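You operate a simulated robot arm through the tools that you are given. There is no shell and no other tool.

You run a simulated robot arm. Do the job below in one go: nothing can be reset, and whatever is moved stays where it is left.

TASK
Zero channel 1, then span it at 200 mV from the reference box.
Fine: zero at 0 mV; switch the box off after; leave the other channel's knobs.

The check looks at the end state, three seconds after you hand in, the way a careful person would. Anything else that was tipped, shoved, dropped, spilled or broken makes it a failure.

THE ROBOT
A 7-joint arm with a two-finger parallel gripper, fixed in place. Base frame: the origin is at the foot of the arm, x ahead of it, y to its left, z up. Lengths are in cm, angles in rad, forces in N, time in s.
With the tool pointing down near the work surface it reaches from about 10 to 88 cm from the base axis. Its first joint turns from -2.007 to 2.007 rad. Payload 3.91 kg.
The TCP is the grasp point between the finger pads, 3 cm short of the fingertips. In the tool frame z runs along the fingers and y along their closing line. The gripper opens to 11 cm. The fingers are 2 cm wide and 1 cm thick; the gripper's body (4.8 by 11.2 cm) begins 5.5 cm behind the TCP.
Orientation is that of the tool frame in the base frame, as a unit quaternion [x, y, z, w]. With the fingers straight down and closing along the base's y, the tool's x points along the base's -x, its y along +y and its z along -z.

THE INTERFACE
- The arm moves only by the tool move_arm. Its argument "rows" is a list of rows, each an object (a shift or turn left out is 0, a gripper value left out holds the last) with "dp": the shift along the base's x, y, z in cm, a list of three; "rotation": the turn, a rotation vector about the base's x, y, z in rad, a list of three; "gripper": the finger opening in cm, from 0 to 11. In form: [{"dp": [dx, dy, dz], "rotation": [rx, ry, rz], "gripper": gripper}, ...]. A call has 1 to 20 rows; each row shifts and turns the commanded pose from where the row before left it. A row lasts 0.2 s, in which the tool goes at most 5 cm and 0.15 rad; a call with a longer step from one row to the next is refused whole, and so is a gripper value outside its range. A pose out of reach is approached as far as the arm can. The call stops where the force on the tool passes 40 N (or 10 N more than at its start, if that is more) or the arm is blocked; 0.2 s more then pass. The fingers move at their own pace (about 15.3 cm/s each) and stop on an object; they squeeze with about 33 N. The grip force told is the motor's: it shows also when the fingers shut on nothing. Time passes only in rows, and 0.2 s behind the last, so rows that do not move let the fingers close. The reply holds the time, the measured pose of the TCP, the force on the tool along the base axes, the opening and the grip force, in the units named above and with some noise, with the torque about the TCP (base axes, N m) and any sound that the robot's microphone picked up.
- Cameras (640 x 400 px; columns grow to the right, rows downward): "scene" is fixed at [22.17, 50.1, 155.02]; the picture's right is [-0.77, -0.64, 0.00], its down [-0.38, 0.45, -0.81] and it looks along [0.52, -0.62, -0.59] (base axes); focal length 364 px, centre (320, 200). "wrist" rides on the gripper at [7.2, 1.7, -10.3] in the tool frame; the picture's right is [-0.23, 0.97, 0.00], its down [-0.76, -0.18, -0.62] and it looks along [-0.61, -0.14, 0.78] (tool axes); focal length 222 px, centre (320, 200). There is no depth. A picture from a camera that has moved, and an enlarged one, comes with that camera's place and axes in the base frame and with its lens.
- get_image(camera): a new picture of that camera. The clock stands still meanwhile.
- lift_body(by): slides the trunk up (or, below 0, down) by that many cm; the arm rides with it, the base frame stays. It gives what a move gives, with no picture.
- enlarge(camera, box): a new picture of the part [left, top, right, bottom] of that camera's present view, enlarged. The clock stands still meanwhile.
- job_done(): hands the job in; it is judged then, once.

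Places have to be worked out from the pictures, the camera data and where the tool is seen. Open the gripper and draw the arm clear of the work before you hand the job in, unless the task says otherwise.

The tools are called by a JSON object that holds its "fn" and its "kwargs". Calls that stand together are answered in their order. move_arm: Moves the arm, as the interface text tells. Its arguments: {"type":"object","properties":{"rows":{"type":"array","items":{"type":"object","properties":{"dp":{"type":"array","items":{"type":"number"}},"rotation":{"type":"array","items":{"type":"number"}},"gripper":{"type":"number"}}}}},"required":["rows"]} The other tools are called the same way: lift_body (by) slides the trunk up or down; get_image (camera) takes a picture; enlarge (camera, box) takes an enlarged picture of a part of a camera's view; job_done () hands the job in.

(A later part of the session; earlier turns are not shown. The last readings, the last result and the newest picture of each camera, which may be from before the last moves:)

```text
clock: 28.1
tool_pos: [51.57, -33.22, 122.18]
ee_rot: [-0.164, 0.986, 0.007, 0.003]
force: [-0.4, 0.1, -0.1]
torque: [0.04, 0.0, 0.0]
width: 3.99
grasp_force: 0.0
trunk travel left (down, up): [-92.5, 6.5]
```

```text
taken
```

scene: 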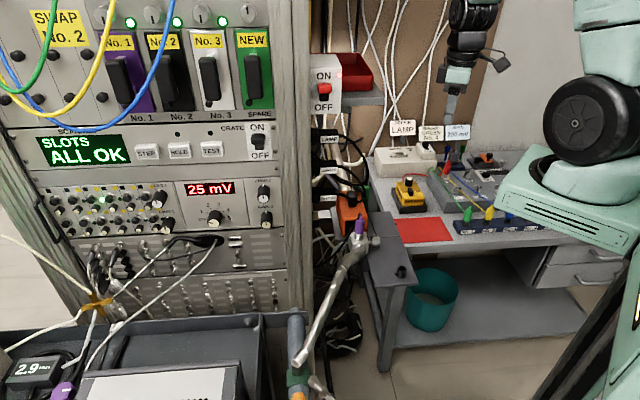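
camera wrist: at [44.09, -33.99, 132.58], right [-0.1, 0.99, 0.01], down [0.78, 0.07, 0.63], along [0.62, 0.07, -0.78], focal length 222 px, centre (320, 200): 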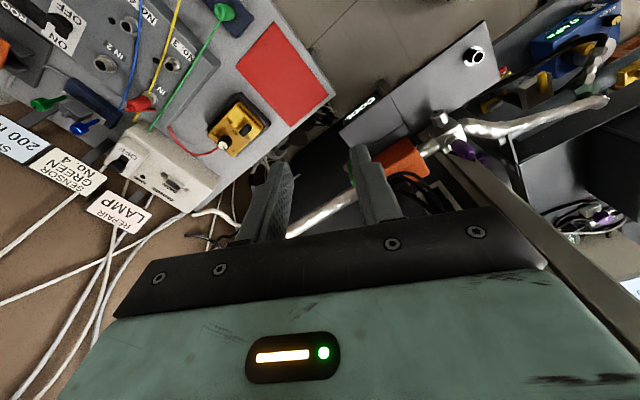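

Now above the bench. I yaw -1.29 rad so the closing line is parallel to the box's OFF–ON direction, and descend toward the box to get a close look.

{"fn": "move_arm", "kwargs": {"rows": [{"dp": [0.9, -1.0, -1.7], "rotation": [0, 0, -0.129]}, {"dp": [0.9, -1.0, -1.7], "rotation": [0, 0, -0.129]}, {"dp": [0.9, -1.0, -1.7], "rotation": [0, 0, -0.129]}, {"dp": [0.9, -1.0, -1.7], "rotation": [0, 0, -0.129]}, {"dp": [0.9, -1.0, -1.7], "rotation": [0, 0, -0.129]}, {"dp": [0.9, -1.0, -1.7], "rotation": [0, 0, -0.129]}, {"dp": [0.9, -1.0, -1.7], "rotation": [0, 0, -0.129]}, {"dp": [0.9, -1.0, -1.7], "rotation": [0, 0, -0.129]}, {"dp": [0.9, -1.0, -1.7], "rotation": [0, 0, -0.129]}, {"dp": [0.9, -1.0, -1.7], "rotation": [0, 0, -0.129]}, {}]}}

{"fn": "get_image", "kwargs": {"camera": "wrist"}}

{"fn": "get_image", "kwargs": {"camera": "scene"}}

```text
clock: 30.5
tool_pos: [60.78, -43.29, 105.3]
ee_rot: [0.461, 0.887, 0.002, 0.006]
force: [-0.1, 0.4, 0.0]
torque: [0.01, 0.02, -0.01]
width: 3.98
grasp_force: 0.0
trunk travel left (down, up): [-92.5, 6.5]
```

```text
taken
camera wrist: at [57.86, -36.2, 115.6], right [0.93, 0.37, 0.01], down [0.28, -0.73, 0.63], along [0.24, -0.58, -0.78], focal length 222 px, centre (320, 200)
```

wrist: 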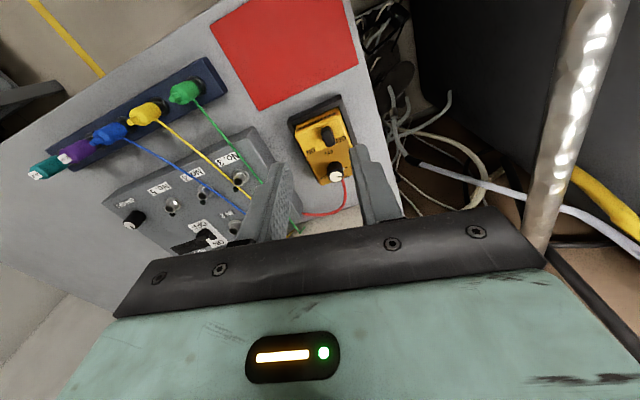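

```text
taken
```

scene: 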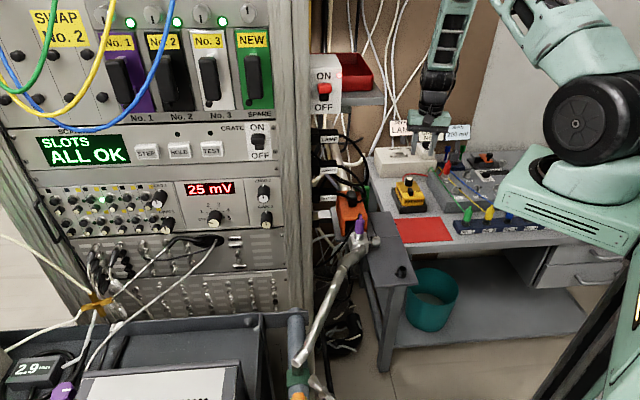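

Clear view of the reference box from above. I enlarge to read scale and lever, and triangulate.

{"fn": "enlarge", "kwargs": {"camera": "wrist", "box": [280, 85, 380, 195]}}

{"fn": "enlarge", "kwargs": {"camera": "scene", "box": [380, 165, 440, 220]}}

```text
3.64 times, centred on (330, 140) of wrist
camera zoom: at [57.86, -36.2, 115.6], right [0.93, 0.37, 0.01], down [0.28, -0.73, 0.63], along [0.24, -0.58, -0.78], focal length 808 px, centre (284, 418)
```

zoom: 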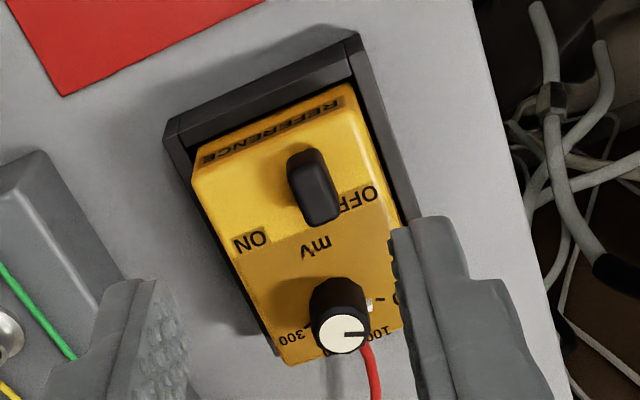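

```text
7.27 times, centred on (410, 192) of scene
camera zoom: at [22.17, 50.1, 155.02], right [-0.77, -0.64, 0.0], down [-0.38, 0.45, -0.81], along [0.52, -0.62, -0.59], focal length 2651 px, centre (-334, 254)
```

zoom: 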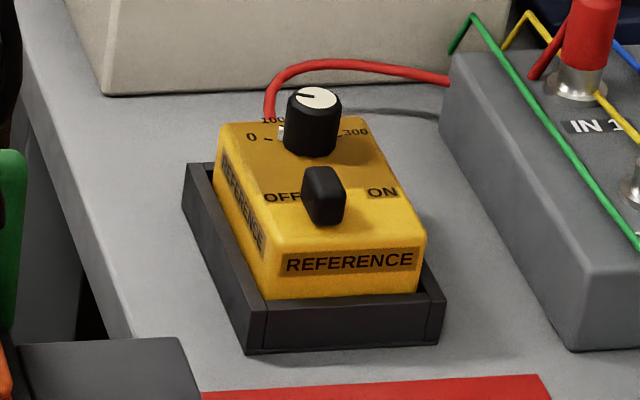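

I enlarge further on the knob scale to read the index mark.

{"fn": "enlarge", "kwargs": {"camera": "wrist", "box": [345, 150, 395, 190]}}

{"fn": "enlarge", "kwargs": {"camera": "wrist", "box": [315, 145, 365, 190]}}

{"fn": "enlarge", "kwargs": {"camera": "scene", "box": [395, 172, 425, 195]}}

```text
10.00 times, centred on (370, 170) of wrist
camera zoom: at [57.86, -36.2, 115.6], right [0.93, 0.37, 0.01], down [0.28, -0.73, 0.63], along [0.24, -0.58, -0.78], focal length 2221 px, centre (-180, 500)
```

zoom: 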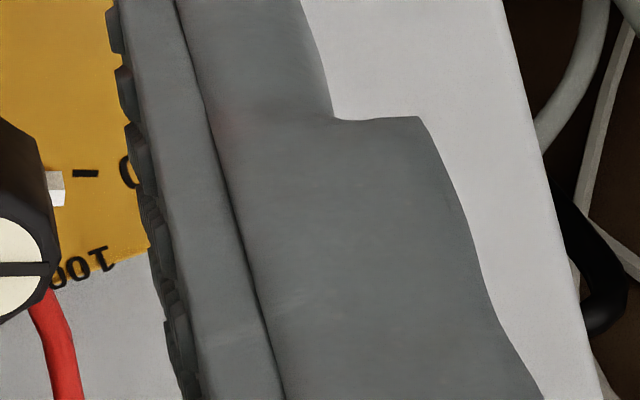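

```text
8.89 times, centred on (340, 168) of wrist
camera zoom: at [57.86, -36.2, 115.6], right [0.93, 0.37, 0.01], down [0.28, -0.73, 0.63], along [0.24, -0.58, -0.78], focal length 1974 px, centre (142, 489)
```

zoom: 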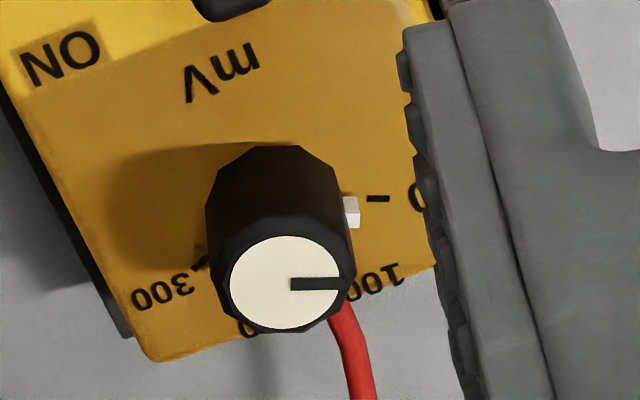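

```text
16.00 times, centred on (410, 184) of scene
camera zoom: at [22.17, 50.1, 155.02], right [-0.77, -0.64, 0.0], down [-0.38, 0.45, -0.81], along [0.52, -0.62, -0.59], focal length 5832 px, centre (-1120, 464)
```

zoom: 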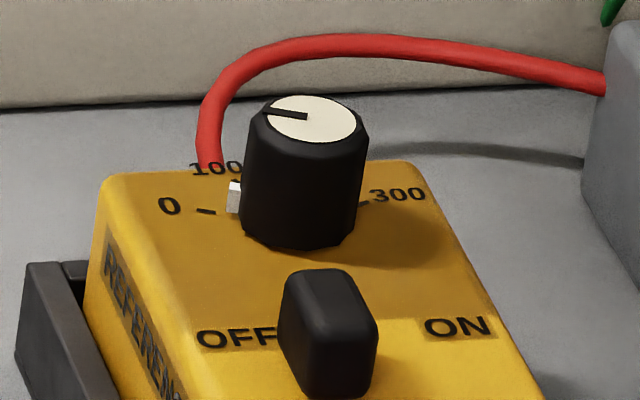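

The index mark and pointer line up with the 0 tick, and the lever leans to OFF. I estimate the lever top at [64.4,-47.9,85]; I move above it at z≈95 and re-check.

{"fn": "move_arm", "kwargs": {"rows": [{"dp": [0.9, -1.15, -2.5]}, {"dp": [0.9, -1.15, -2.5]}, {"dp": [0.9, -1.15, -2.5]}, {"dp": [0.9, -1.15, -2.5]}, {}]}}

{"fn": "get_image", "kwargs": {"camera": "wrist"}}

{"fn": "enlarge", "kwargs": {"camera": "scene", "box": [370, 130, 450, 220]}}

```text
clock: 31.7
tool_pos: [64.38, -47.64, 95.26]
ee_rot: [0.462, 0.887, 0.003, 0.006]
force: [0.9, -0.4, 0.8]
torque: [0.02, -0.04, 0.02]
width: 3.97
grasp_force: 0.1
trunk travel left (down, up): [-92.5, 6.5]
```

```text
taken
camera wrist: at [61.38, -40.68, 105.66], right [0.93, 0.37, 0.01], down [0.28, -0.73, 0.63], along [0.24, -0.58, -0.78], focal length 222 px, centre (320, 200)
```

wrist: 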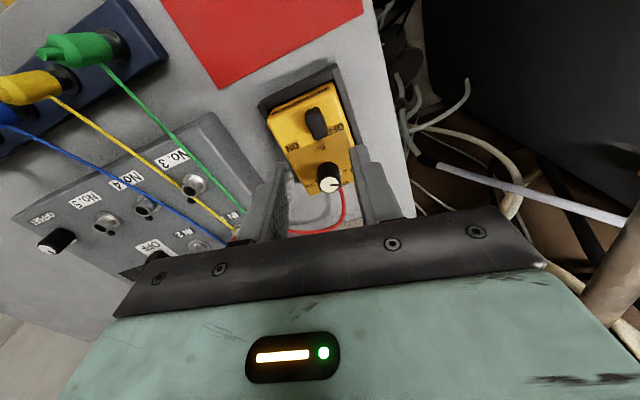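

```text
4.44 times, centred on (410, 175) of scene
camera zoom: at [22.17, 50.1, 155.02], right [-0.77, -0.64, 0.0], down [-0.38, 0.45, -0.81], along [0.52, -0.62, -0.59], focal length 1620 px, centre (-80, 311)
```

zoom: 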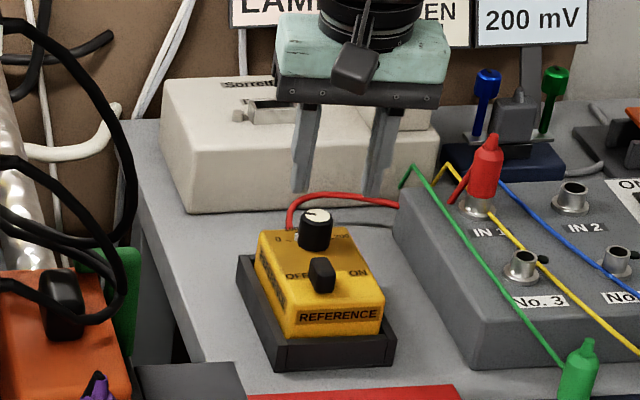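

Using the finger tips as reference, lever top ≈[64.4,-48.0,85.4], knob face ≈[67.7,-53.2,85.8]. I lower to straddle the lever (tips z≈84.2).

{"fn": "move_arm", "kwargs": {"rows": [{"dp": [0, -0.35, -2.5]}, {"dp": [0, 0, -2.5]}, {"dp": [0, 0, -2.0]}, {"dp": [0, 0, -1.0]}, {}]}}

{"fn": "get_image", "kwargs": {"camera": "wrist"}}

{"fn": "enlarge", "kwargs": {"camera": "scene", "box": [380, 150, 440, 220]}}

```text
clock: 32.9
tool_pos: [64.27, -48.14, 87.11]
ee_rot: [0.462, 0.887, 0.002, 0.006]
force: [-0.4, 0.3, -0.6]
torque: [-0.01, -0.03, 0.01]
width: 4.0
grasp_force: 0.0
trunk travel left (down, up): [-92.5, 6.5]
```

```text
taken
camera wrist: at [61.3, -41.11, 97.51], right [0.93, 0.37, 0.01], down [0.28, -0.73, 0.63], along [0.24, -0.58, -0.78], focal length 222 px, centre (320, 200)
```

wrist: 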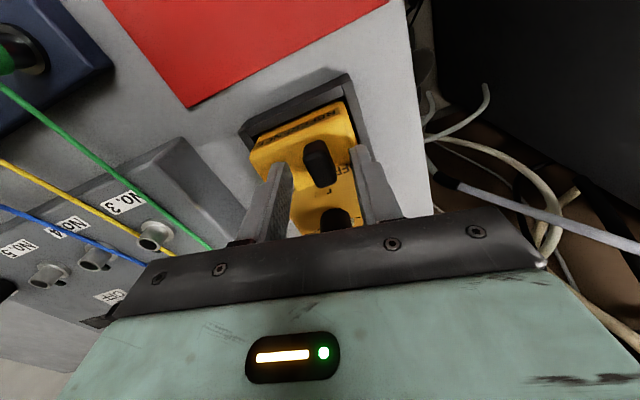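

```text
5.71 times, centred on (410, 185) of scene
camera zoom: at [22.17, 50.1, 155.02], right [-0.77, -0.64, 0.0], down [-0.38, 0.45, -0.81], along [0.52, -0.62, -0.59], focal length 2083 px, centre (-194, 286)
```

zoom: 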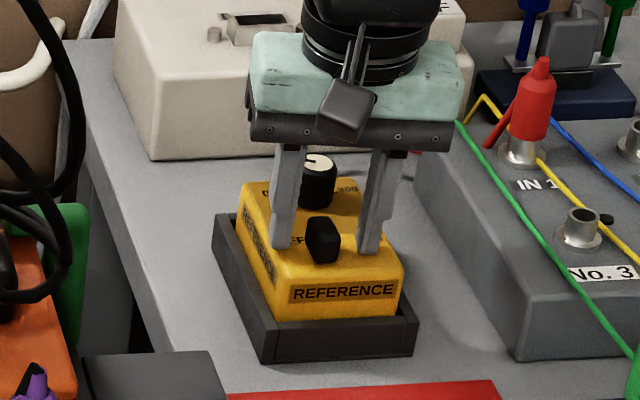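

Fingers straddle the lever cleanly. I slide toward ON in small steps.

{"fn": "move_arm", "kwargs": {"rows": [{"dp": [-0.42, -0.27, 0]}, {"dp": [-0.42, -0.27, 0]}, {"dp": [-0.42, -0.27, 0]}, {"dp": [-0.42, -0.27, 0]}, {}]}}

{"fn": "enlarge", "kwargs": {"camera": "scene", "box": [380, 150, 440, 220]}}

{"fn": "enlarge", "kwargs": {"camera": "scene", "box": [140, 170, 290, 250]}}

```text
clock: 34.1
tool_pos: [62.46, -49.2, 87.14]
ee_rot: [0.462, 0.887, 0.004, 0.005]
force: [-0.4, -0.3, 0.0]
torque: [0.03, -0.04, 0.0]
width: 3.97
grasp_force: 0.1
trunk travel left (down, up): [-92.5, 6.5]
```

```text
5.71 times, centred on (410, 185) of scene
camera zoom: at [22.17, 50.1, 155.02], right [-0.77, -0.64, 0.0], down [-0.38, 0.45, -0.81], along [0.52, -0.62, -0.59], focal length 2083 px, centre (-194, 286)
```

zoom: 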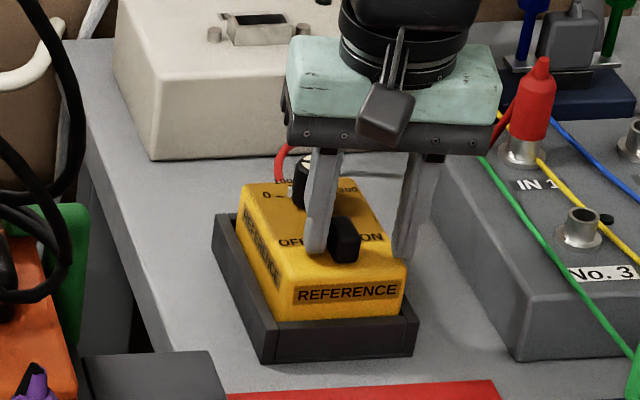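

```text
4.27 times, centred on (215, 210) of scene
camera zoom: at [22.17, 50.1, 155.02], right [-0.77, -0.64, 0.0], down [-0.38, 0.45, -0.81], along [0.52, -0.62, -0.59], focal length 1555 px, centre (768, 157)
```

zoom: 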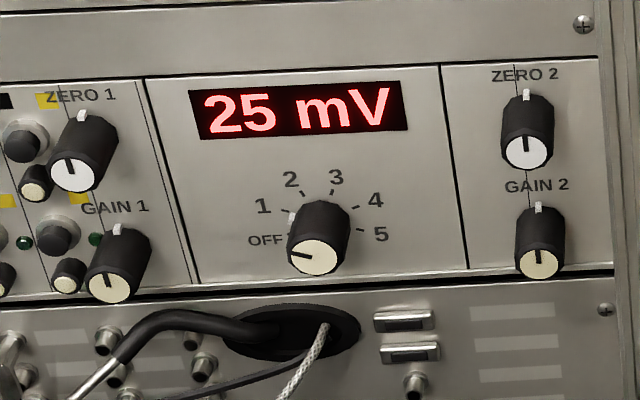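

Lever moved toward ON; the box may have shifted slightly in its holder. I lift away to inspect.

{"fn": "move_arm", "kwargs": {"rows": [{"dp": [0.45, 0.3, 0]}, {"dp": [0, 0, 2.5]}, {"dp": [0, 0, 3]}, {"dp": [1, 3, 3]}, {"dp": [1, 3, 3]}, {}]}}

{"fn": "enlarge", "kwargs": {"camera": "scene", "box": [380, 165, 440, 220]}}

{"fn": "enlarge", "kwargs": {"camera": "wrist", "box": [250, 60, 400, 220]}}

```text
clock: 35.5
tool_pos: [65.04, -42.96, 98.84]
ee_rot: [0.462, 0.887, 0.002, 0.006]
force: [0.3, 0.0, -0.2]
torque: [0.03, 0.02, -0.01]
width: 3.99
grasp_force: 0.0
trunk travel left (down, up): [-92.5, 6.5]
```

```text
7.27 times, centred on (410, 192) of scene
camera zoom: at [22.17, 50.1, 155.02], right [-0.77, -0.64, 0.0], down [-0.38, 0.45, -0.81], along [0.52, -0.62, -0.59], focal length 2651 px, centre (-334, 254)
```

zoom: 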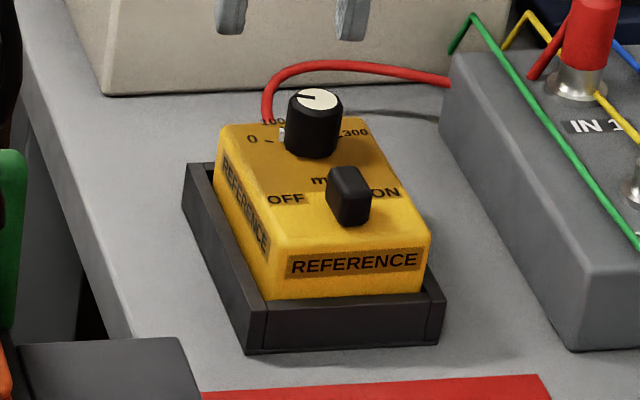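

```text
2.50 times, centred on (325, 140) of wrist
camera zoom: at [61.99, -35.9, 109.09], right [0.93, 0.37, 0.01], down [0.28, -0.73, 0.63], along [0.24, -0.58, -0.78], focal length 555 px, centre (308, 350)
```

zoom: 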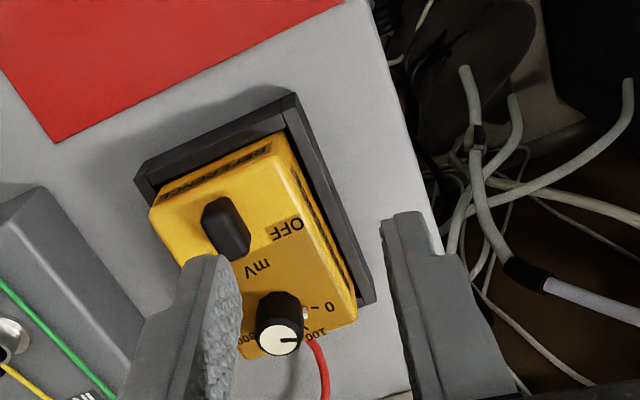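

Lever is fully at ON, the box is upright in its holder and the display still shows 25 mV at 0 mV input. Now back toward the rack: rise, swing over, yawing +1.74 rad on the way.

{"fn": "move_arm", "kwargs": {"rows": [{"dp": [-1.7, 1.7, 3.9]}, {"dp": [-1.7, 1.7, 3.9]}, {"dp": [-1.7, 1.7, 3.9]}, {"dp": [-1.7, 1.7, 3.9]}, {"dp": [-1.7, 1.7, 3.9]}, {"dp": [-1.7, 1.7, 3.5]}, {"dp": [0, 4, 0], "rotation": [0, 0, 0.145]}, {"dp": [0, 4, 0], "rotation": [0, 0, 0.145]}, {"dp": [0, 4, 0], "rotation": [0, 0, 0.145]}, {"dp": [0, 4, 0], "rotation": [0, 0, 0.145]}, {"dp": [0, 4, 0], "rotation": [0, 0, 0.145]}, {"dp": [0, 4, 0], "rotation": [0, 0, 0.145]}, {"dp": [0, 4, 0], "rotation": [0, 0, 0.145]}, {"dp": [0, 4, 0], "rotation": [0, 0, 0.145]}, {"dp": [0, 4, 0], "rotation": [0, 0, 0.145]}, {"dp": [0, 4, 0], "rotation": [0, 0, 0.145]}, {"dp": [0, 4, 0], "rotation": [0, 0, 0.145]}, {"dp": [0, 3, 0], "rotation": [0, 0, 0.145]}, {}]}}

{"fn": "get_image", "kwargs": {"camera": "scene"}}

```text
clock: 39.5
tool_pos: [54.54, 14.48, 121.82]
ee_rot: [-0.382, 0.924, 0.006, 0.001]
force: [0.1, 0.3, 0.1]
torque: [0.01, 0.0, -0.02]
width: 4.0
grasp_force: 0.1
trunk travel left (down, up): [-92.5, 6.5]
```

```text
taken
```

scene: 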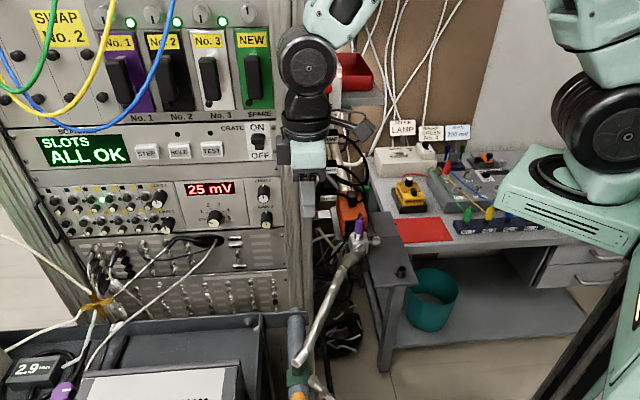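

Tool down with X along rack-right, as intended. Now I tilt up to horizontal while moving out toward ZERO 1's pre-grasp.

{"fn": "move_arm", "kwargs": {"rows": [{"dp": [1.2, 1.5, -0.7], "rotation": [-0.0926, -0.0926, 0]}, {"dp": [1.2, 1.5, -0.7], "rotation": [-0.0926, -0.0926, 0]}, {"dp": [1.2, 1.5, -0.7], "rotation": [-0.0926, -0.0926, 0]}, {"dp": [1.2, 1.5, -0.7], "rotation": [-0.0926, -0.0926, 0]}, {"dp": [1.2, 1.5, -0.7], "rotation": [-0.0926, -0.0926, 0]}, {"dp": [1.2, 1.5, -0.7], "rotation": [-0.0926, -0.0926, 0]}, {"dp": [1.2, 1.5, -0.7], "rotation": [-0.0926, -0.0926, 0]}, {"dp": [1.2, 1.5, -0.7], "rotation": [-0.0926, -0.0926, 0]}, {"dp": [1.2, 1.5, -0.7], "rotation": [-0.0926, -0.0926, 0]}, {"dp": [1.2, 1.5, -0.7], "rotation": [-0.0926, -0.0926, 0]}, {"dp": [1.2, 1.5, -0.7], "rotation": [-0.0926, -0.0926, 0]}, {"dp": [1.2, 1.5, -0.7], "rotation": [-0.0926, -0.0926, 0]}, {}]}}

{"fn": "get_image", "kwargs": {"camera": "scene"}}

{"fn": "get_image", "kwargs": {"camera": "wrist"}}

```text
clock: 42.3
tool_pos: [69.29, 32.44, 113.53]
ee_rot: [-0.274, 0.655, -0.649, 0.273]
force: [0.7, 0.4, 0.5]
torque: [0.02, 0.02, 0.05]
width: 4.01
grasp_force: 0.0
trunk travel left (down, up): [-92.5, 6.5]
```

```text
taken
```

scene: 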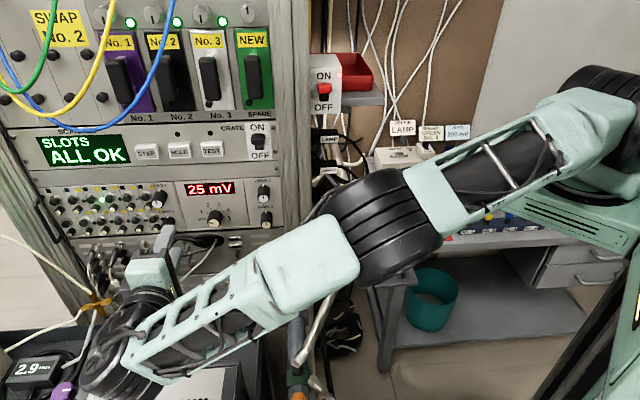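

```text
taken
camera wrist: at [56.69, 34.61, 111.79], right [0.16, 0.17, -0.97], down [0.09, 0.98, 0.19], along [0.98, -0.12, 0.14], focal length 222 px, centre (320, 200)
```

wrist: 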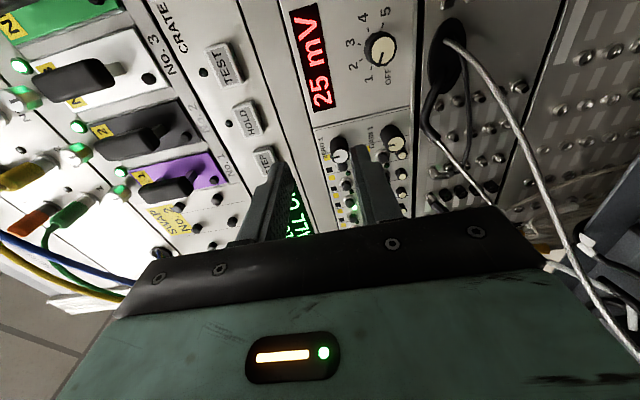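

I shift left to line up with ZERO 1.

{"fn": "move_arm", "kwargs": {"rows": [{"dp": [1.7, 1.2, -0.3]}, {"dp": [1.6, 1.2, -0.3]}, {"dp": [1.6, 1.1, -0.3]}, {}]}}

{"fn": "get_image", "kwargs": {"camera": "wrist"}}

{"fn": "enlarge", "kwargs": {"camera": "wrist", "box": [260, 60, 420, 200]}}

{"fn": "enlarge", "kwargs": {"camera": "scene", "box": [100, 150, 280, 290]}}

```text
clock: 43.3
tool_pos: [71.85, 33.05, 113.24]
ee_rot: [-0.273, 0.656, -0.648, 0.275]
force: [-0.4, -0.1, 0.1]
torque: [0.0, -0.02, 0.02]
width: 3.98
grasp_force: 0.1
out of reach, approached as far as the arm can: row 2, 3
trunk travel left (down, up): [-92.5, 6.5]
```

```text
taken
camera wrist: at [59.38, 35.29, 111.71], right [0.16, 0.17, -0.97], down [0.09, 0.98, 0.19], along [0.98, -0.12, 0.14], focal length 222 px, centre (320, 200)
```

wrist: 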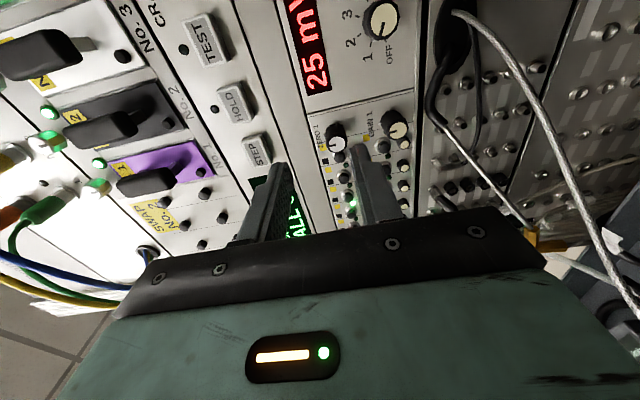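

```text
2.86 times, centred on (340, 130) of wrist
camera zoom: at [59.38, 35.29, 111.71], right [0.16, 0.17, -0.97], down [0.09, 0.98, 0.19], along [0.98, -0.12, 0.14], focal length 635 px, centre (263, 400)
```

zoom: 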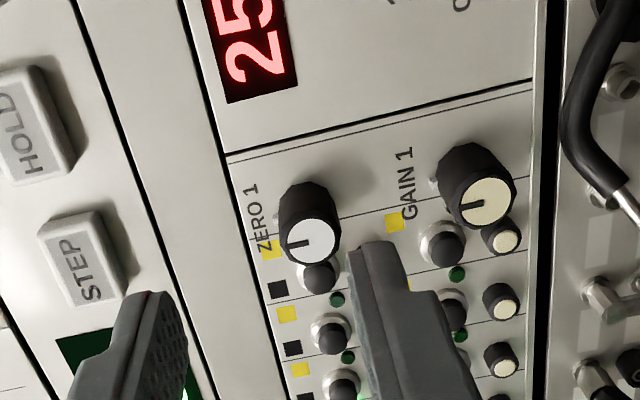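

```text
2.86 times, centred on (190, 220) of scene
camera zoom: at [22.17, 50.1, 155.02], right [-0.77, -0.64, 0.0], down [-0.38, 0.45, -0.81], along [0.52, -0.62, -0.59], focal length 1041 px, centre (691, 143)
```

zoom: 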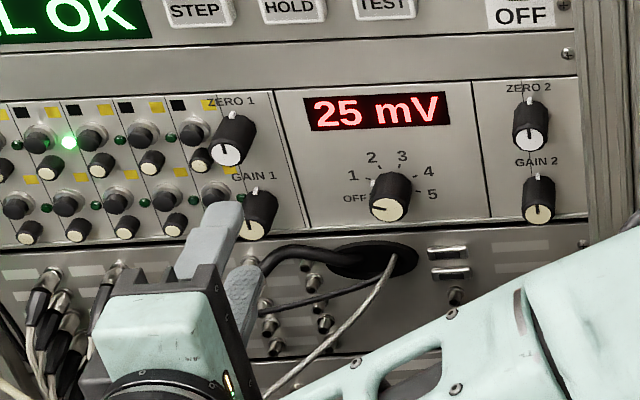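

ZERO 1 is out of reach at this trunk height (arm stops at l≈74). I'll retreat a bit, lower the trunk in steps while raising the arm, to gain horizontal reach.

{"fn": "move_arm", "kwargs": {"rows": [{"dp": [-2.5, -2.0, 1]}, {"dp": [-2.5, -2.5, 1]}, {"dp": [-2.5, -2.5, 1]}, {"dp": [-2.0, -2.0, 1]}, {"dp": [0, 0, 2]}, {}]}}

{"fn": "lift_body", "kwargs": {"by": -8}}

{"fn": "get_image", "kwargs": {"camera": "scene"}}

```text
clock: 44.7
tool_pos: [62.16, 24.09, 119.42]
ee_rot: [-0.273, 0.656, -0.648, 0.274]
force: [-0.3, 0.1, -0.4]
torque: [0.02, -0.01, 0.03]
width: 4.01
grasp_force: 0.1
trunk travel left (down, up): [-92.5, 6.5]
```

```text
clock: 45.9
tool_pos: [62.19, 24.1, 111.37]
ee_rot: [-0.272, 0.656, -0.649, 0.274]
force: [-0.5, 0.1, -0.3]
torque: [0.03, -0.01, 0.0]
width: 4.01
grasp_force: 0.0
trunk travel left (down, up): [-84.5, 14.5]
```

```text
taken
```

scene: 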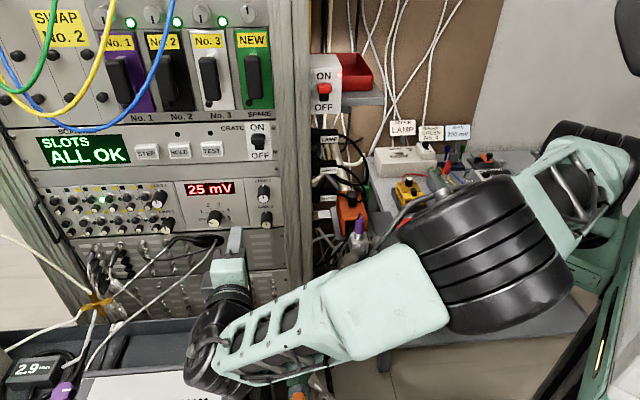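

OK. I raise the arm 8 cm and lower the trunk another 8.

{"fn": "move_arm", "kwargs": {"rows": [{"dp": [0, 0, 2.5]}, {"dp": [0, 0, 2.5]}, {"dp": [0, 0, 3]}, {}]}}

{"fn": "lift_body", "kwargs": {"by": -8}}

{"fn": "get_image", "kwargs": {"camera": "scene"}}

```text
clock: 46.9
tool_pos: [62.41, 24.14, 119.51]
ee_rot: [-0.273, 0.655, -0.649, 0.273]
force: [-0.4, 0.2, -0.4]
torque: [0.0, 0.03, 0.02]
width: 3.99
grasp_force: 0.1
trunk travel left (down, up): [-84.5, 14.5]
```

```text
clock: 48.0
tool_pos: [62.33, 24.09, 111.46]
ee_rot: [-0.273, 0.655, -0.648, 0.275]
force: [0.5, 0.6, 0.3]
torque: [0.01, -0.01, -0.01]
width: 4.01
grasp_force: 0.0
trunk travel left (down, up): [-76.5, 22.5]
```

```text
taken
```

scene: 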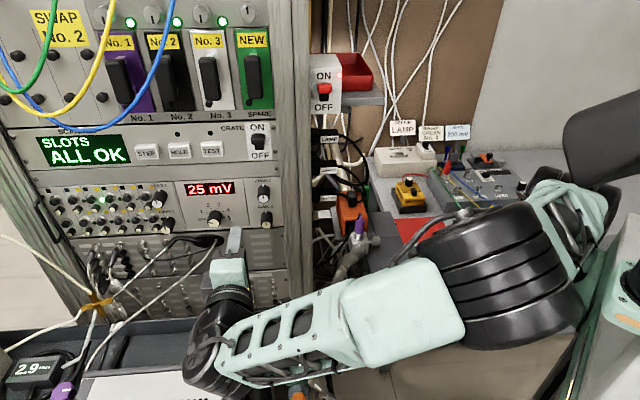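

Now I try again to reach in front of ZERO 1.

{"fn": "move_arm", "kwargs": {"rows": [{"dp": [2.4, 2.4, 0.5]}, {"dp": [2.4, 2.4, 0.5]}, {"dp": [2.4, 2.4, 0]}, {"dp": [2.3, 2.4, 0]}, {"dp": [2.2, 2.3, 0]}, {}, {}]}}

{"fn": "get_image", "kwargs": {"camera": "scene"}}

{"fn": "enlarge", "kwargs": {"camera": "wrist", "box": [260, 60, 420, 200]}}

```text
clock: 49.6
tool_pos: [73.49, 35.38, 112.2]
ee_rot: [-0.274, 0.655, -0.649, 0.273]
force: [0.5, -0.1, -0.8]
torque: [0.01, 0.01, 0.01]
width: 3.98
grasp_force: 0.1
out of reach, approached as far as the arm can: row 5
trunk travel left (down, up): [-76.5, 22.5]
```

```text
taken
```

scene: 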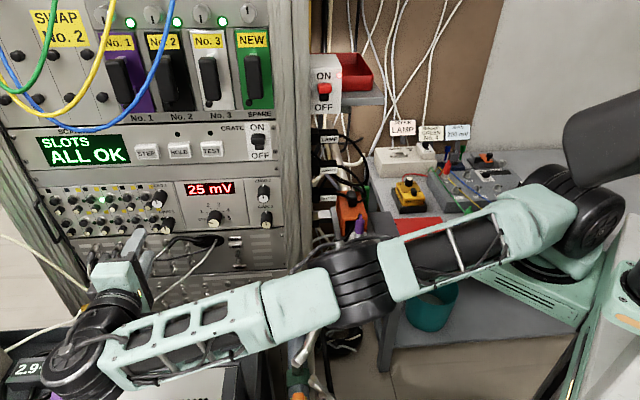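

```text
2.86 times, centred on (340, 130) of wrist
camera zoom: at [60.97, 37.65, 110.64], right [0.16, 0.17, -0.97], down [0.09, 0.98, 0.19], along [0.98, -0.12, 0.14], focal length 635 px, centre (263, 400)
```

zoom: 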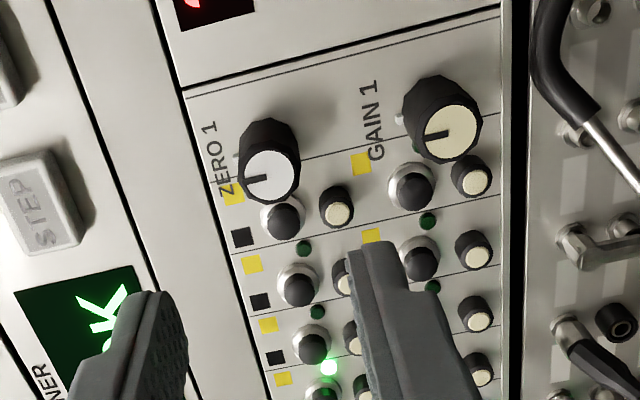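

Almost there (l=77.0 of 77.85). Advancing along n may be within reach; I try stepping forward 8 cm with a slight left shift.

{"fn": "move_arm", "kwargs": {"rows": [{"dp": [1.7, -1.4, 0.1]}, {"dp": [1.6, -1.4, 0]}, {"dp": [1.6, -1.3, 0]}, {"dp": [1.5, -1.3, 0]}, {}, {}]}}

{"fn": "enlarge", "kwargs": {"camera": "wrist", "box": [240, 80, 420, 240]}}

{"fn": "enlarge", "kwargs": {"camera": "scene", "box": [100, 150, 280, 290]}}

```text
clock: 51.0
tool_pos: [79.96, 30.02, 112.46]
ee_rot: [-0.272, 0.656, -0.649, 0.274]
force: [-0.8, 0.0, -0.1]
torque: [0.0, -0.02, -0.02]
width: 4.01
grasp_force: 0.0
trunk travel left (down, up): [-76.5, 22.5]
```

```text
2.50 times, centred on (330, 160) of wrist
camera zoom: at [67.4, 32.14, 110.82], right [0.16, 0.17, -0.97], down [0.09, 0.98, 0.19], along [0.98, -0.12, 0.14], focal length 555 px, centre (295, 300)
```

zoom: 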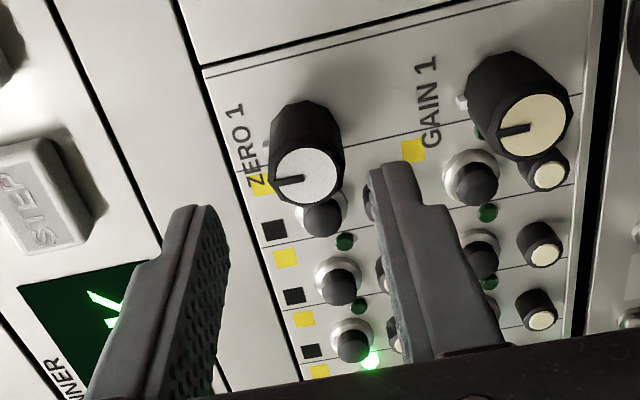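

```text
2.86 times, centred on (190, 220) of scene
camera zoom: at [22.17, 50.1, 155.02], right [-0.77, -0.64, 0.0], down [-0.38, 0.45, -0.81], along [0.52, -0.62, -0.59], focal length 1041 px, centre (691, 143)
```

zoom: 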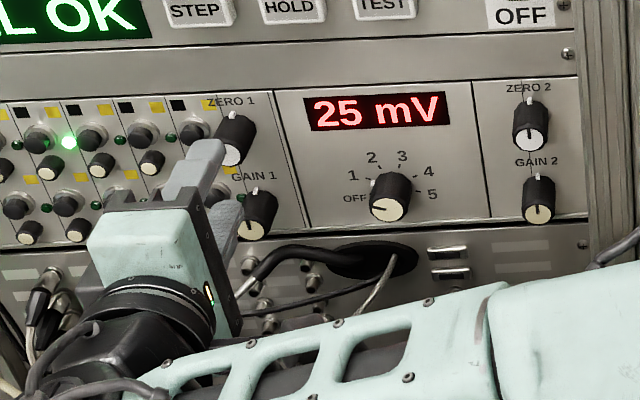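

ZERO 1 is now reachable; its face lies at l≈77.8, z≈112.1. I advance 3.6 cm and grip it.

{"fn": "move_arm", "kwargs": {"rows": [{"dp": [0.9, -0.8, -0.35]}, {"dp": [0.85, -0.85, 0]}, {"dp": [0.85, -0.85, 0]}, {}, {"gripper": 1.5}, {}, {}]}}

{"fn": "get_image", "kwargs": {"camera": "wrist"}}

{"fn": "enlarge", "kwargs": {"camera": "scene", "box": [100, 150, 280, 290]}}

```text
clock: 52.6
tool_pos: [82.44, 27.5, 111.96]
ee_rot: [-0.274, 0.655, -0.649, 0.274]
force: [3.2, 0.9, 2.9]
torque: [-0.18, -0.21, 0.11]
width: 2.44
grasp_force: 44.4
trunk travel left (down, up): [-76.5, 22.5]
```

```text
taken
camera wrist: at [70.02, 29.68, 110.51], right [0.16, 0.17, -0.97], down [0.09, 0.98, 0.19], along [0.98, -0.12, 0.14], focal length 222 px, centre (320, 200)
```

wrist: 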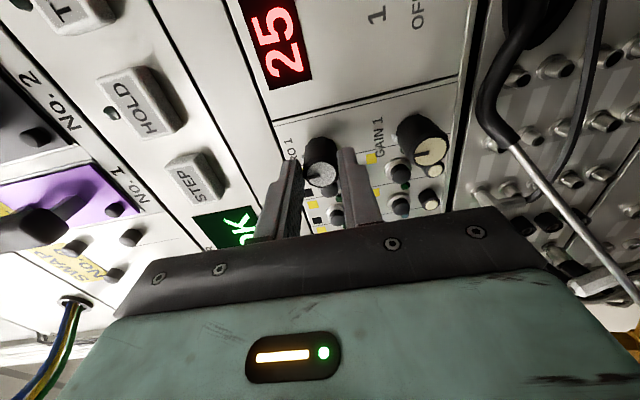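

```text
2.86 times, centred on (190, 220) of scene
camera zoom: at [22.17, 50.1, 155.02], right [-0.77, -0.64, 0.0], down [-0.38, 0.45, -0.81], along [0.52, -0.62, -0.59], focal length 1041 px, centre (691, 143)
```

zoom: 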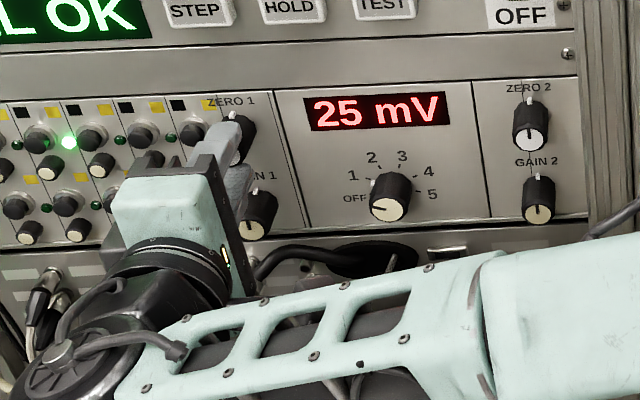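

Gripped and the display is visible. I turn ZERO 1 slightly counter-clockwise (0.13 rad) and read.

{"fn": "move_arm", "kwargs": {"rows": [{"rotation": [-0.0925, 0.0925, 0]}, {}]}}

{"fn": "enlarge", "kwargs": {"camera": "scene", "box": [100, 150, 280, 290]}}

```text
clock: 53.2
tool_pos: [82.51, 27.46, 112.13]
ee_rot: [0.315, -0.637, 0.665, -0.231]
force: [9.6, 1.3, 13.0]
torque: [-0.3, -0.4, 0.22]
width: 2.46
grasp_force: 45.0
trunk travel left (down, up): [-76.5, 22.5]
```

```text
2.86 times, centred on (190, 220) of scene
camera zoom: at [22.17, 50.1, 155.02], right [-0.77, -0.64, 0.0], down [-0.38, 0.45, -0.81], along [0.52, -0.62, -0.59], focal length 1041 px, centre (691, 143)
```

zoom: 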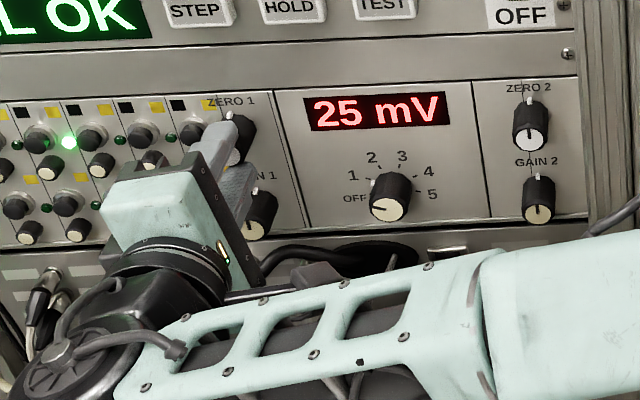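

No change yet; I turn further ccw by 0.26 rad and read again.

{"fn": "move_arm", "kwargs": {"rows": [{"rotation": [-0.0925, 0.0925, 0]}, {"rotation": [-0.0925, 0.0925, 0]}, {}, {}]}}

{"fn": "enlarge", "kwargs": {"camera": "scene", "box": [100, 150, 280, 290]}}

{"fn": "enlarge", "kwargs": {"camera": "wrist", "box": [240, 80, 460, 240]}}

```text
clock: 54.2
tool_pos: [82.42, 27.54, 112.25]
ee_rot: [0.393, -0.59, 0.691, -0.143]
force: [18.2, 4.2, 28.1]
torque: [-0.39, -0.6, 0.49]
width: 2.46
grasp_force: 44.8
trunk travel left (down, up): [-76.5, 22.5]
```

```text
2.86 times, centred on (190, 220) of scene
camera zoom: at [22.17, 50.1, 155.02], right [-0.77, -0.64, 0.0], down [-0.38, 0.45, -0.81], along [0.52, -0.62, -0.59], focal length 1041 px, centre (691, 143)
```

zoom: 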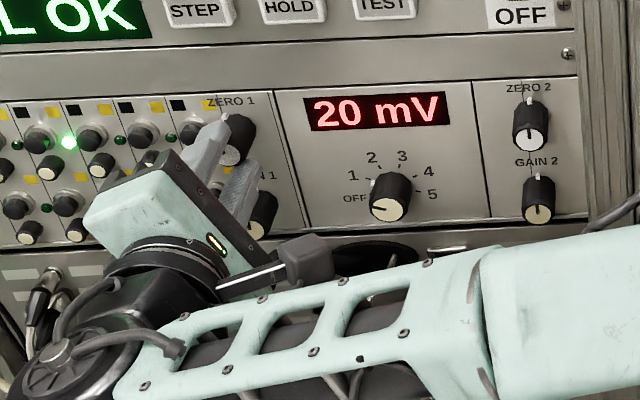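

```text
2.50 times, centred on (350, 160) of wrist
camera zoom: at [69.98, 29.64, 113.52], right [-0.11, -0.11, -0.99], down [0.1, 0.99, -0.12], along [0.99, -0.11, -0.1], focal length 555 px, centre (245, 300)
```

zoom: 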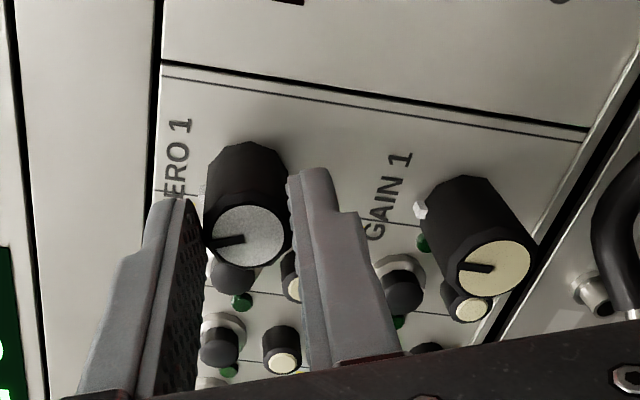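

Display dropped to 20 mV, so ccw is right; side force has built up because the knob axis is ~0.3 cm left of the tool axis. I relieve it with a small shift and keep turning.

{"fn": "move_arm", "kwargs": {"rows": [{"dp": [0.05, 0.05, 0.12], "rotation": [-0.0707, 0.0707, 0]}, {"dp": [0.02, 0.02, 0.04], "rotation": [-0.0707, 0.0707, 0]}, {}, {}]}}

{"fn": "enlarge", "kwargs": {"camera": "scene", "box": [100, 150, 280, 290]}}

```text
clock: 55.2
tool_pos: [82.53, 27.53, 112.26]
ee_rot: [0.45, -0.549, 0.701, -0.071]
force: [7.0, -1.4, 27.8]
torque: [-0.63, -0.81, 0.01]
width: 2.45
grasp_force: 44.7
trunk travel left (down, up): [-76.5, 22.5]
```

```text
2.86 times, centred on (190, 220) of scene
camera zoom: at [22.17, 50.1, 155.02], right [-0.77, -0.64, 0.0], down [-0.38, 0.45, -0.81], along [0.52, -0.62, -0.59], focal length 1041 px, centre (691, 143)
```

zoom: 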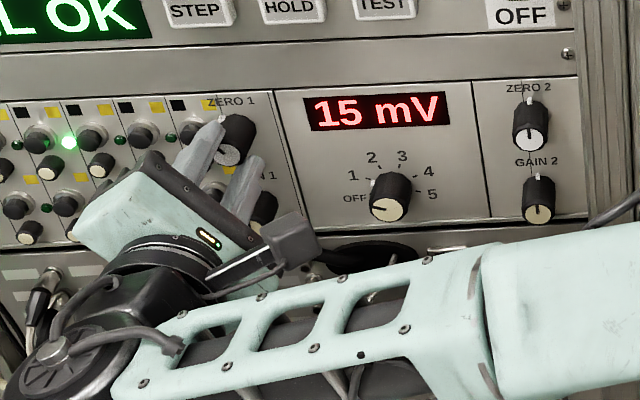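

15 mV now. I'll release, roll back clockwise by ~0.8 rad and regrip better centred.

{"fn": "move_arm", "kwargs": {"rows": [{"gripper": 4.2}, {}, {"rotation": [0.0943, -0.0943, 0]}, {"rotation": [0.0943, -0.0943, 0]}, {"rotation": [0.0943, -0.0943, 0]}, {"rotation": [0.0943, -0.0943, 0]}, {"rotation": [0.0943, -0.0943, 0]}, {"rotation": [0.0943, -0.0943, 0]}, {}, {}]}}

{"fn": "enlarge", "kwargs": {"camera": "wrist", "box": [240, 80, 460, 240]}}

{"fn": "enlarge", "kwargs": {"camera": "scene", "box": [100, 150, 280, 290]}}

```text
clock: 57.4
tool_pos: [82.58, 27.57, 112.08]
ee_rot: [-0.204, 0.68, -0.617, 0.34]
force: [-0.1, -0.9, -0.7]
torque: [0.01, 0.02, 0.0]
width: 4.2
grasp_force: 0.1
trunk travel left (down, up): [-76.5, 22.5]
```

```text
2.50 times, centred on (350, 160) of wrist
camera zoom: at [70.49, 30.07, 108.99], right [0.29, 0.31, -0.9], down [0.05, 0.94, 0.34], along [0.95, -0.15, 0.26], focal length 555 px, centre (245, 300)
```

zoom: 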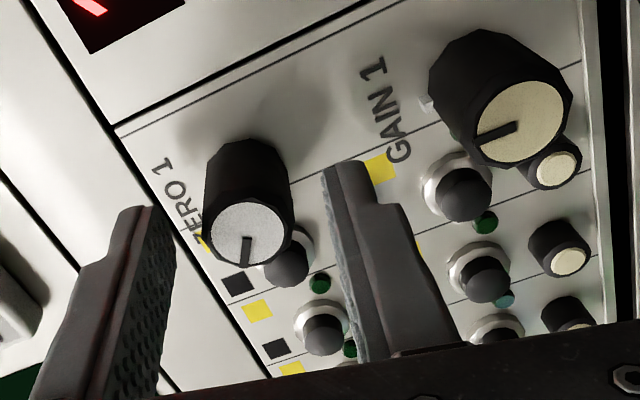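

```text
2.86 times, centred on (190, 220) of scene
camera zoom: at [22.17, 50.1, 155.02], right [-0.77, -0.64, 0.0], down [-0.38, 0.45, -0.81], along [0.52, -0.62, -0.59], focal length 1041 px, centre (691, 143)
```

zoom: 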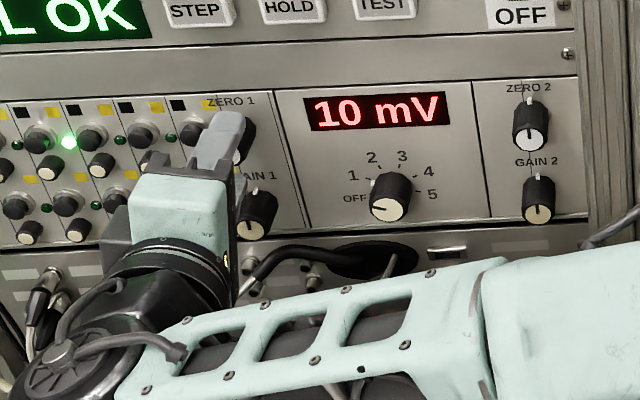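

The display now reads 10 mV after release; it may be lagging. I wait a moment and re-read.

{"fn": "move_arm", "kwargs": {"rows": [{}, {}, {}, {}, {}]}}

{"fn": "enlarge", "kwargs": {"camera": "scene", "box": [140, 170, 250, 250]}}

```text
clock: 58.6
tool_pos: [82.59, 27.59, 112.03]
ee_rot: [-0.204, 0.679, -0.618, 0.34]
force: [0.1, -0.2, -0.7]
torque: [-0.01, -0.03, 0.01]
width: 4.21
grasp_force: 0.1
trunk travel left (down, up): [-76.5, 22.5]
```

```text
5.00 times, centred on (195, 210) of scene
camera zoom: at [22.17, 50.1, 155.02], right [-0.77, -0.64, 0.0], down [-0.38, 0.45, -0.81], along [0.52, -0.62, -0.59], focal length 1822 px, centre (945, 150)
```

zoom: 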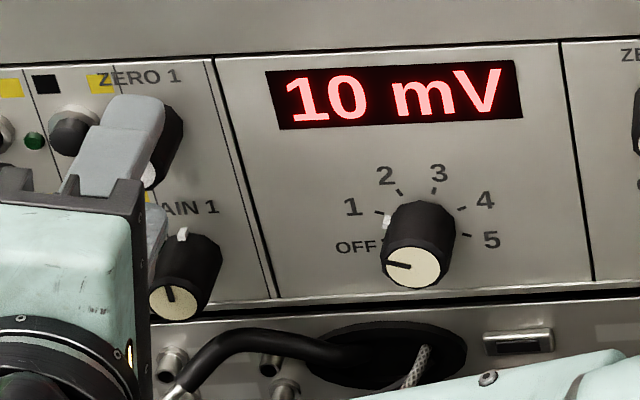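

Stable at 10 mV. I regrip and turn ccw another ~0.28 rad, wait, and read.

{"fn": "move_arm", "kwargs": {"rows": [{"gripper": 1.5}, {}, {}, {"rotation": [-0.0707, 0.0707, 0]}, {"rotation": [-0.0707, 0.0707, 0]}, {}, {}, {}, {}]}}

{"fn": "enlarge", "kwargs": {"camera": "scene", "box": [140, 170, 250, 250]}}

```text
clock: 60.6
tool_pos: [82.73, 27.46, 112.1]
ee_rot: [-0.271, 0.657, -0.648, 0.276]
force: [5.1, 1.9, 5.5]
torque: [-0.26, -0.27, 0.09]
width: 2.45
grasp_force: 45.2
trunk travel left (down, up): [-76.5, 22.5]
```

```text
5.00 times, centred on (195, 210) of scene
camera zoom: at [22.17, 50.1, 155.02], right [-0.77, -0.64, 0.0], down [-0.38, 0.45, -0.81], along [0.52, -0.62, -0.59], focal length 1822 px, centre (945, 150)
```

zoom: 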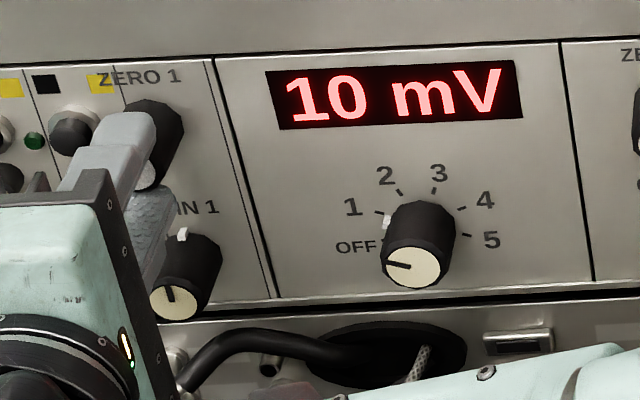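

Still 10. Turning another 0.13 rad.

{"fn": "move_arm", "kwargs": {"rows": [{"dp": [0.02, 0.02, 0.04], "rotation": [-0.0925, 0.0925, 0]}, {}, {}, {}, {}]}}

{"fn": "enlarge", "kwargs": {"camera": "scene", "box": [140, 170, 250, 250]}}

```text
clock: 61.8
tool_pos: [82.6, 27.55, 112.13]
ee_rot: [0.311, -0.638, 0.665, -0.232]
force: [4.4, -4.3, 10.2]
torque: [-0.4, -0.45, -0.18]
width: 2.46
grasp_force: 44.9
trunk travel left (down, up): [-76.5, 22.5]
```

```text
5.00 times, centred on (195, 210) of scene
camera zoom: at [22.17, 50.1, 155.02], right [-0.77, -0.64, 0.0], down [-0.38, 0.45, -0.81], along [0.52, -0.62, -0.59], focal length 1822 px, centre (945, 150)
```

zoom: 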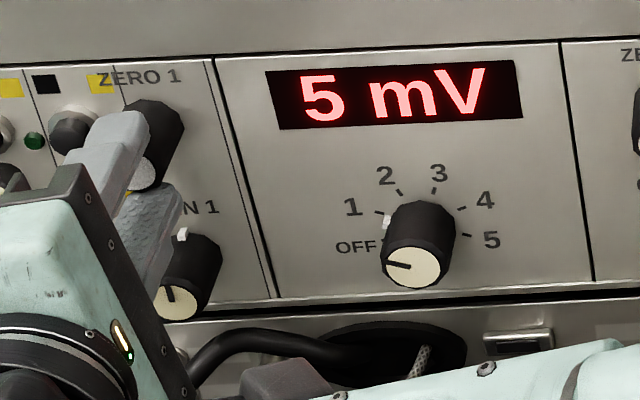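

5 mV. Now a smaller step, 0.1 rad.

{"fn": "move_arm", "kwargs": {"rows": [{"dp": [0.02, 0.02, 0.03], "rotation": [-0.0707, 0.0707, 0]}, {}, {}, {}, {}]}}

{"fn": "enlarge", "kwargs": {"camera": "scene", "box": [140, 170, 250, 250]}}

```text
clock: 63.0
tool_pos: [82.61, 27.64, 112.23]
ee_rot: [0.344, -0.623, 0.674, -0.198]
force: [-0.6, -12.4, 10.0]
torque: [-0.44, -0.48, -0.35]
width: 2.43
grasp_force: 44.9
trunk travel left (down, up): [-76.5, 22.5]
```

```text
5.00 times, centred on (195, 210) of scene
camera zoom: at [22.17, 50.1, 155.02], right [-0.77, -0.64, 0.0], down [-0.38, 0.45, -0.81], along [0.52, -0.62, -0.59], focal length 1822 px, centre (945, 150)
```

zoom: 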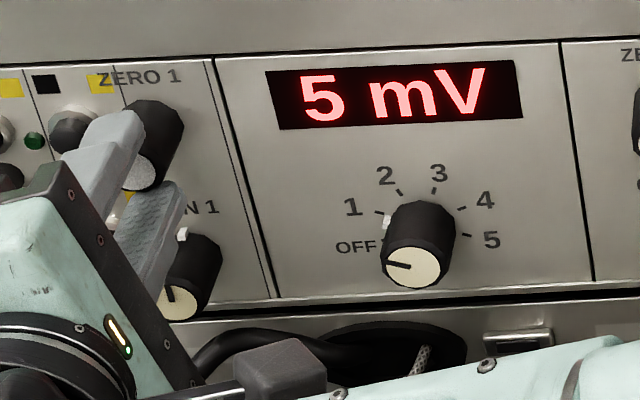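

{"fn": "move_arm", "kwargs": {"rows": [{"dp": [-0.02, -0.03, 0.03], "rotation": [-0.0707, 0.0707, 0]}, {}, {}, {}, {}]}}

{"fn": "enlarge", "kwargs": {"camera": "scene", "box": [140, 170, 250, 250]}}

```text
clock: 64.2
tool_pos: [82.59, 27.53, 112.18]
ee_rot: [0.374, -0.605, 0.684, -0.165]
force: [5.0, -12.3, 8.0]
torque: [-0.33, -0.38, -0.04]
width: 2.46
grasp_force: 45.2
trunk travel left (down, up): [-76.5, 22.5]
```

```text
5.00 times, centred on (195, 210) of scene
camera zoom: at [22.17, 50.1, 155.02], right [-0.77, -0.64, 0.0], down [-0.38, 0.45, -0.81], along [0.52, -0.62, -0.59], focal length 1822 px, centre (945, 150)
```

zoom: 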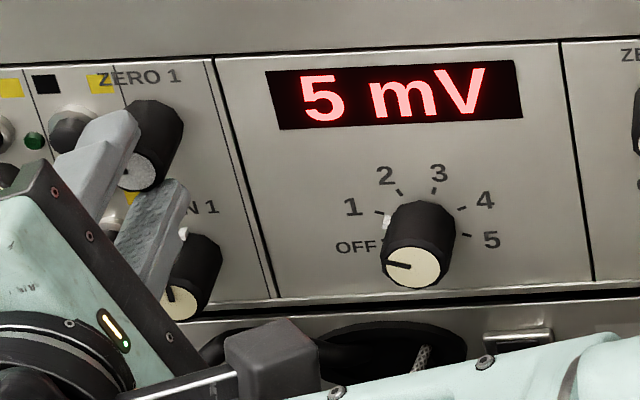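

Still 5; continue in 0.1 rad steps.

{"fn": "move_arm", "kwargs": {"rows": [{"rotation": [-0.0707, 0.0707, 0]}, {}, {}, {}, {}]}}

{"fn": "enlarge", "kwargs": {"camera": "scene", "box": [140, 170, 250, 250]}}

```text
clock: 65.4
tool_pos: [82.59, 27.62, 112.23]
ee_rot: [0.404, -0.586, 0.691, -0.13]
force: [6.4, -10.3, 11.2]
torque: [-0.41, -0.43, 0.01]
width: 2.44
grasp_force: 44.8
trunk travel left (down, up): [-76.5, 22.5]
```

```text
5.00 times, centred on (195, 210) of scene
camera zoom: at [22.17, 50.1, 155.02], right [-0.77, -0.64, 0.0], down [-0.38, 0.45, -0.81], along [0.52, -0.62, -0.59], focal length 1822 px, centre (945, 150)
```

zoom: 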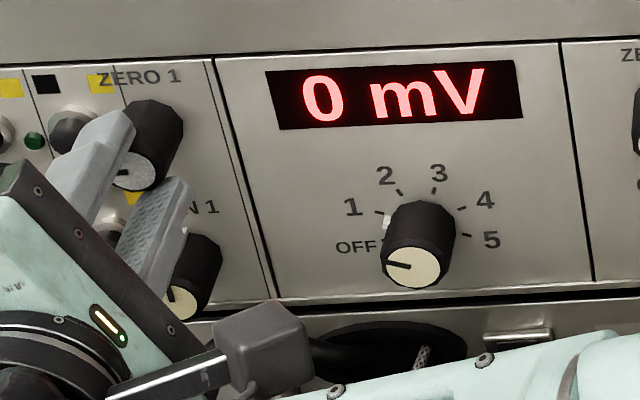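

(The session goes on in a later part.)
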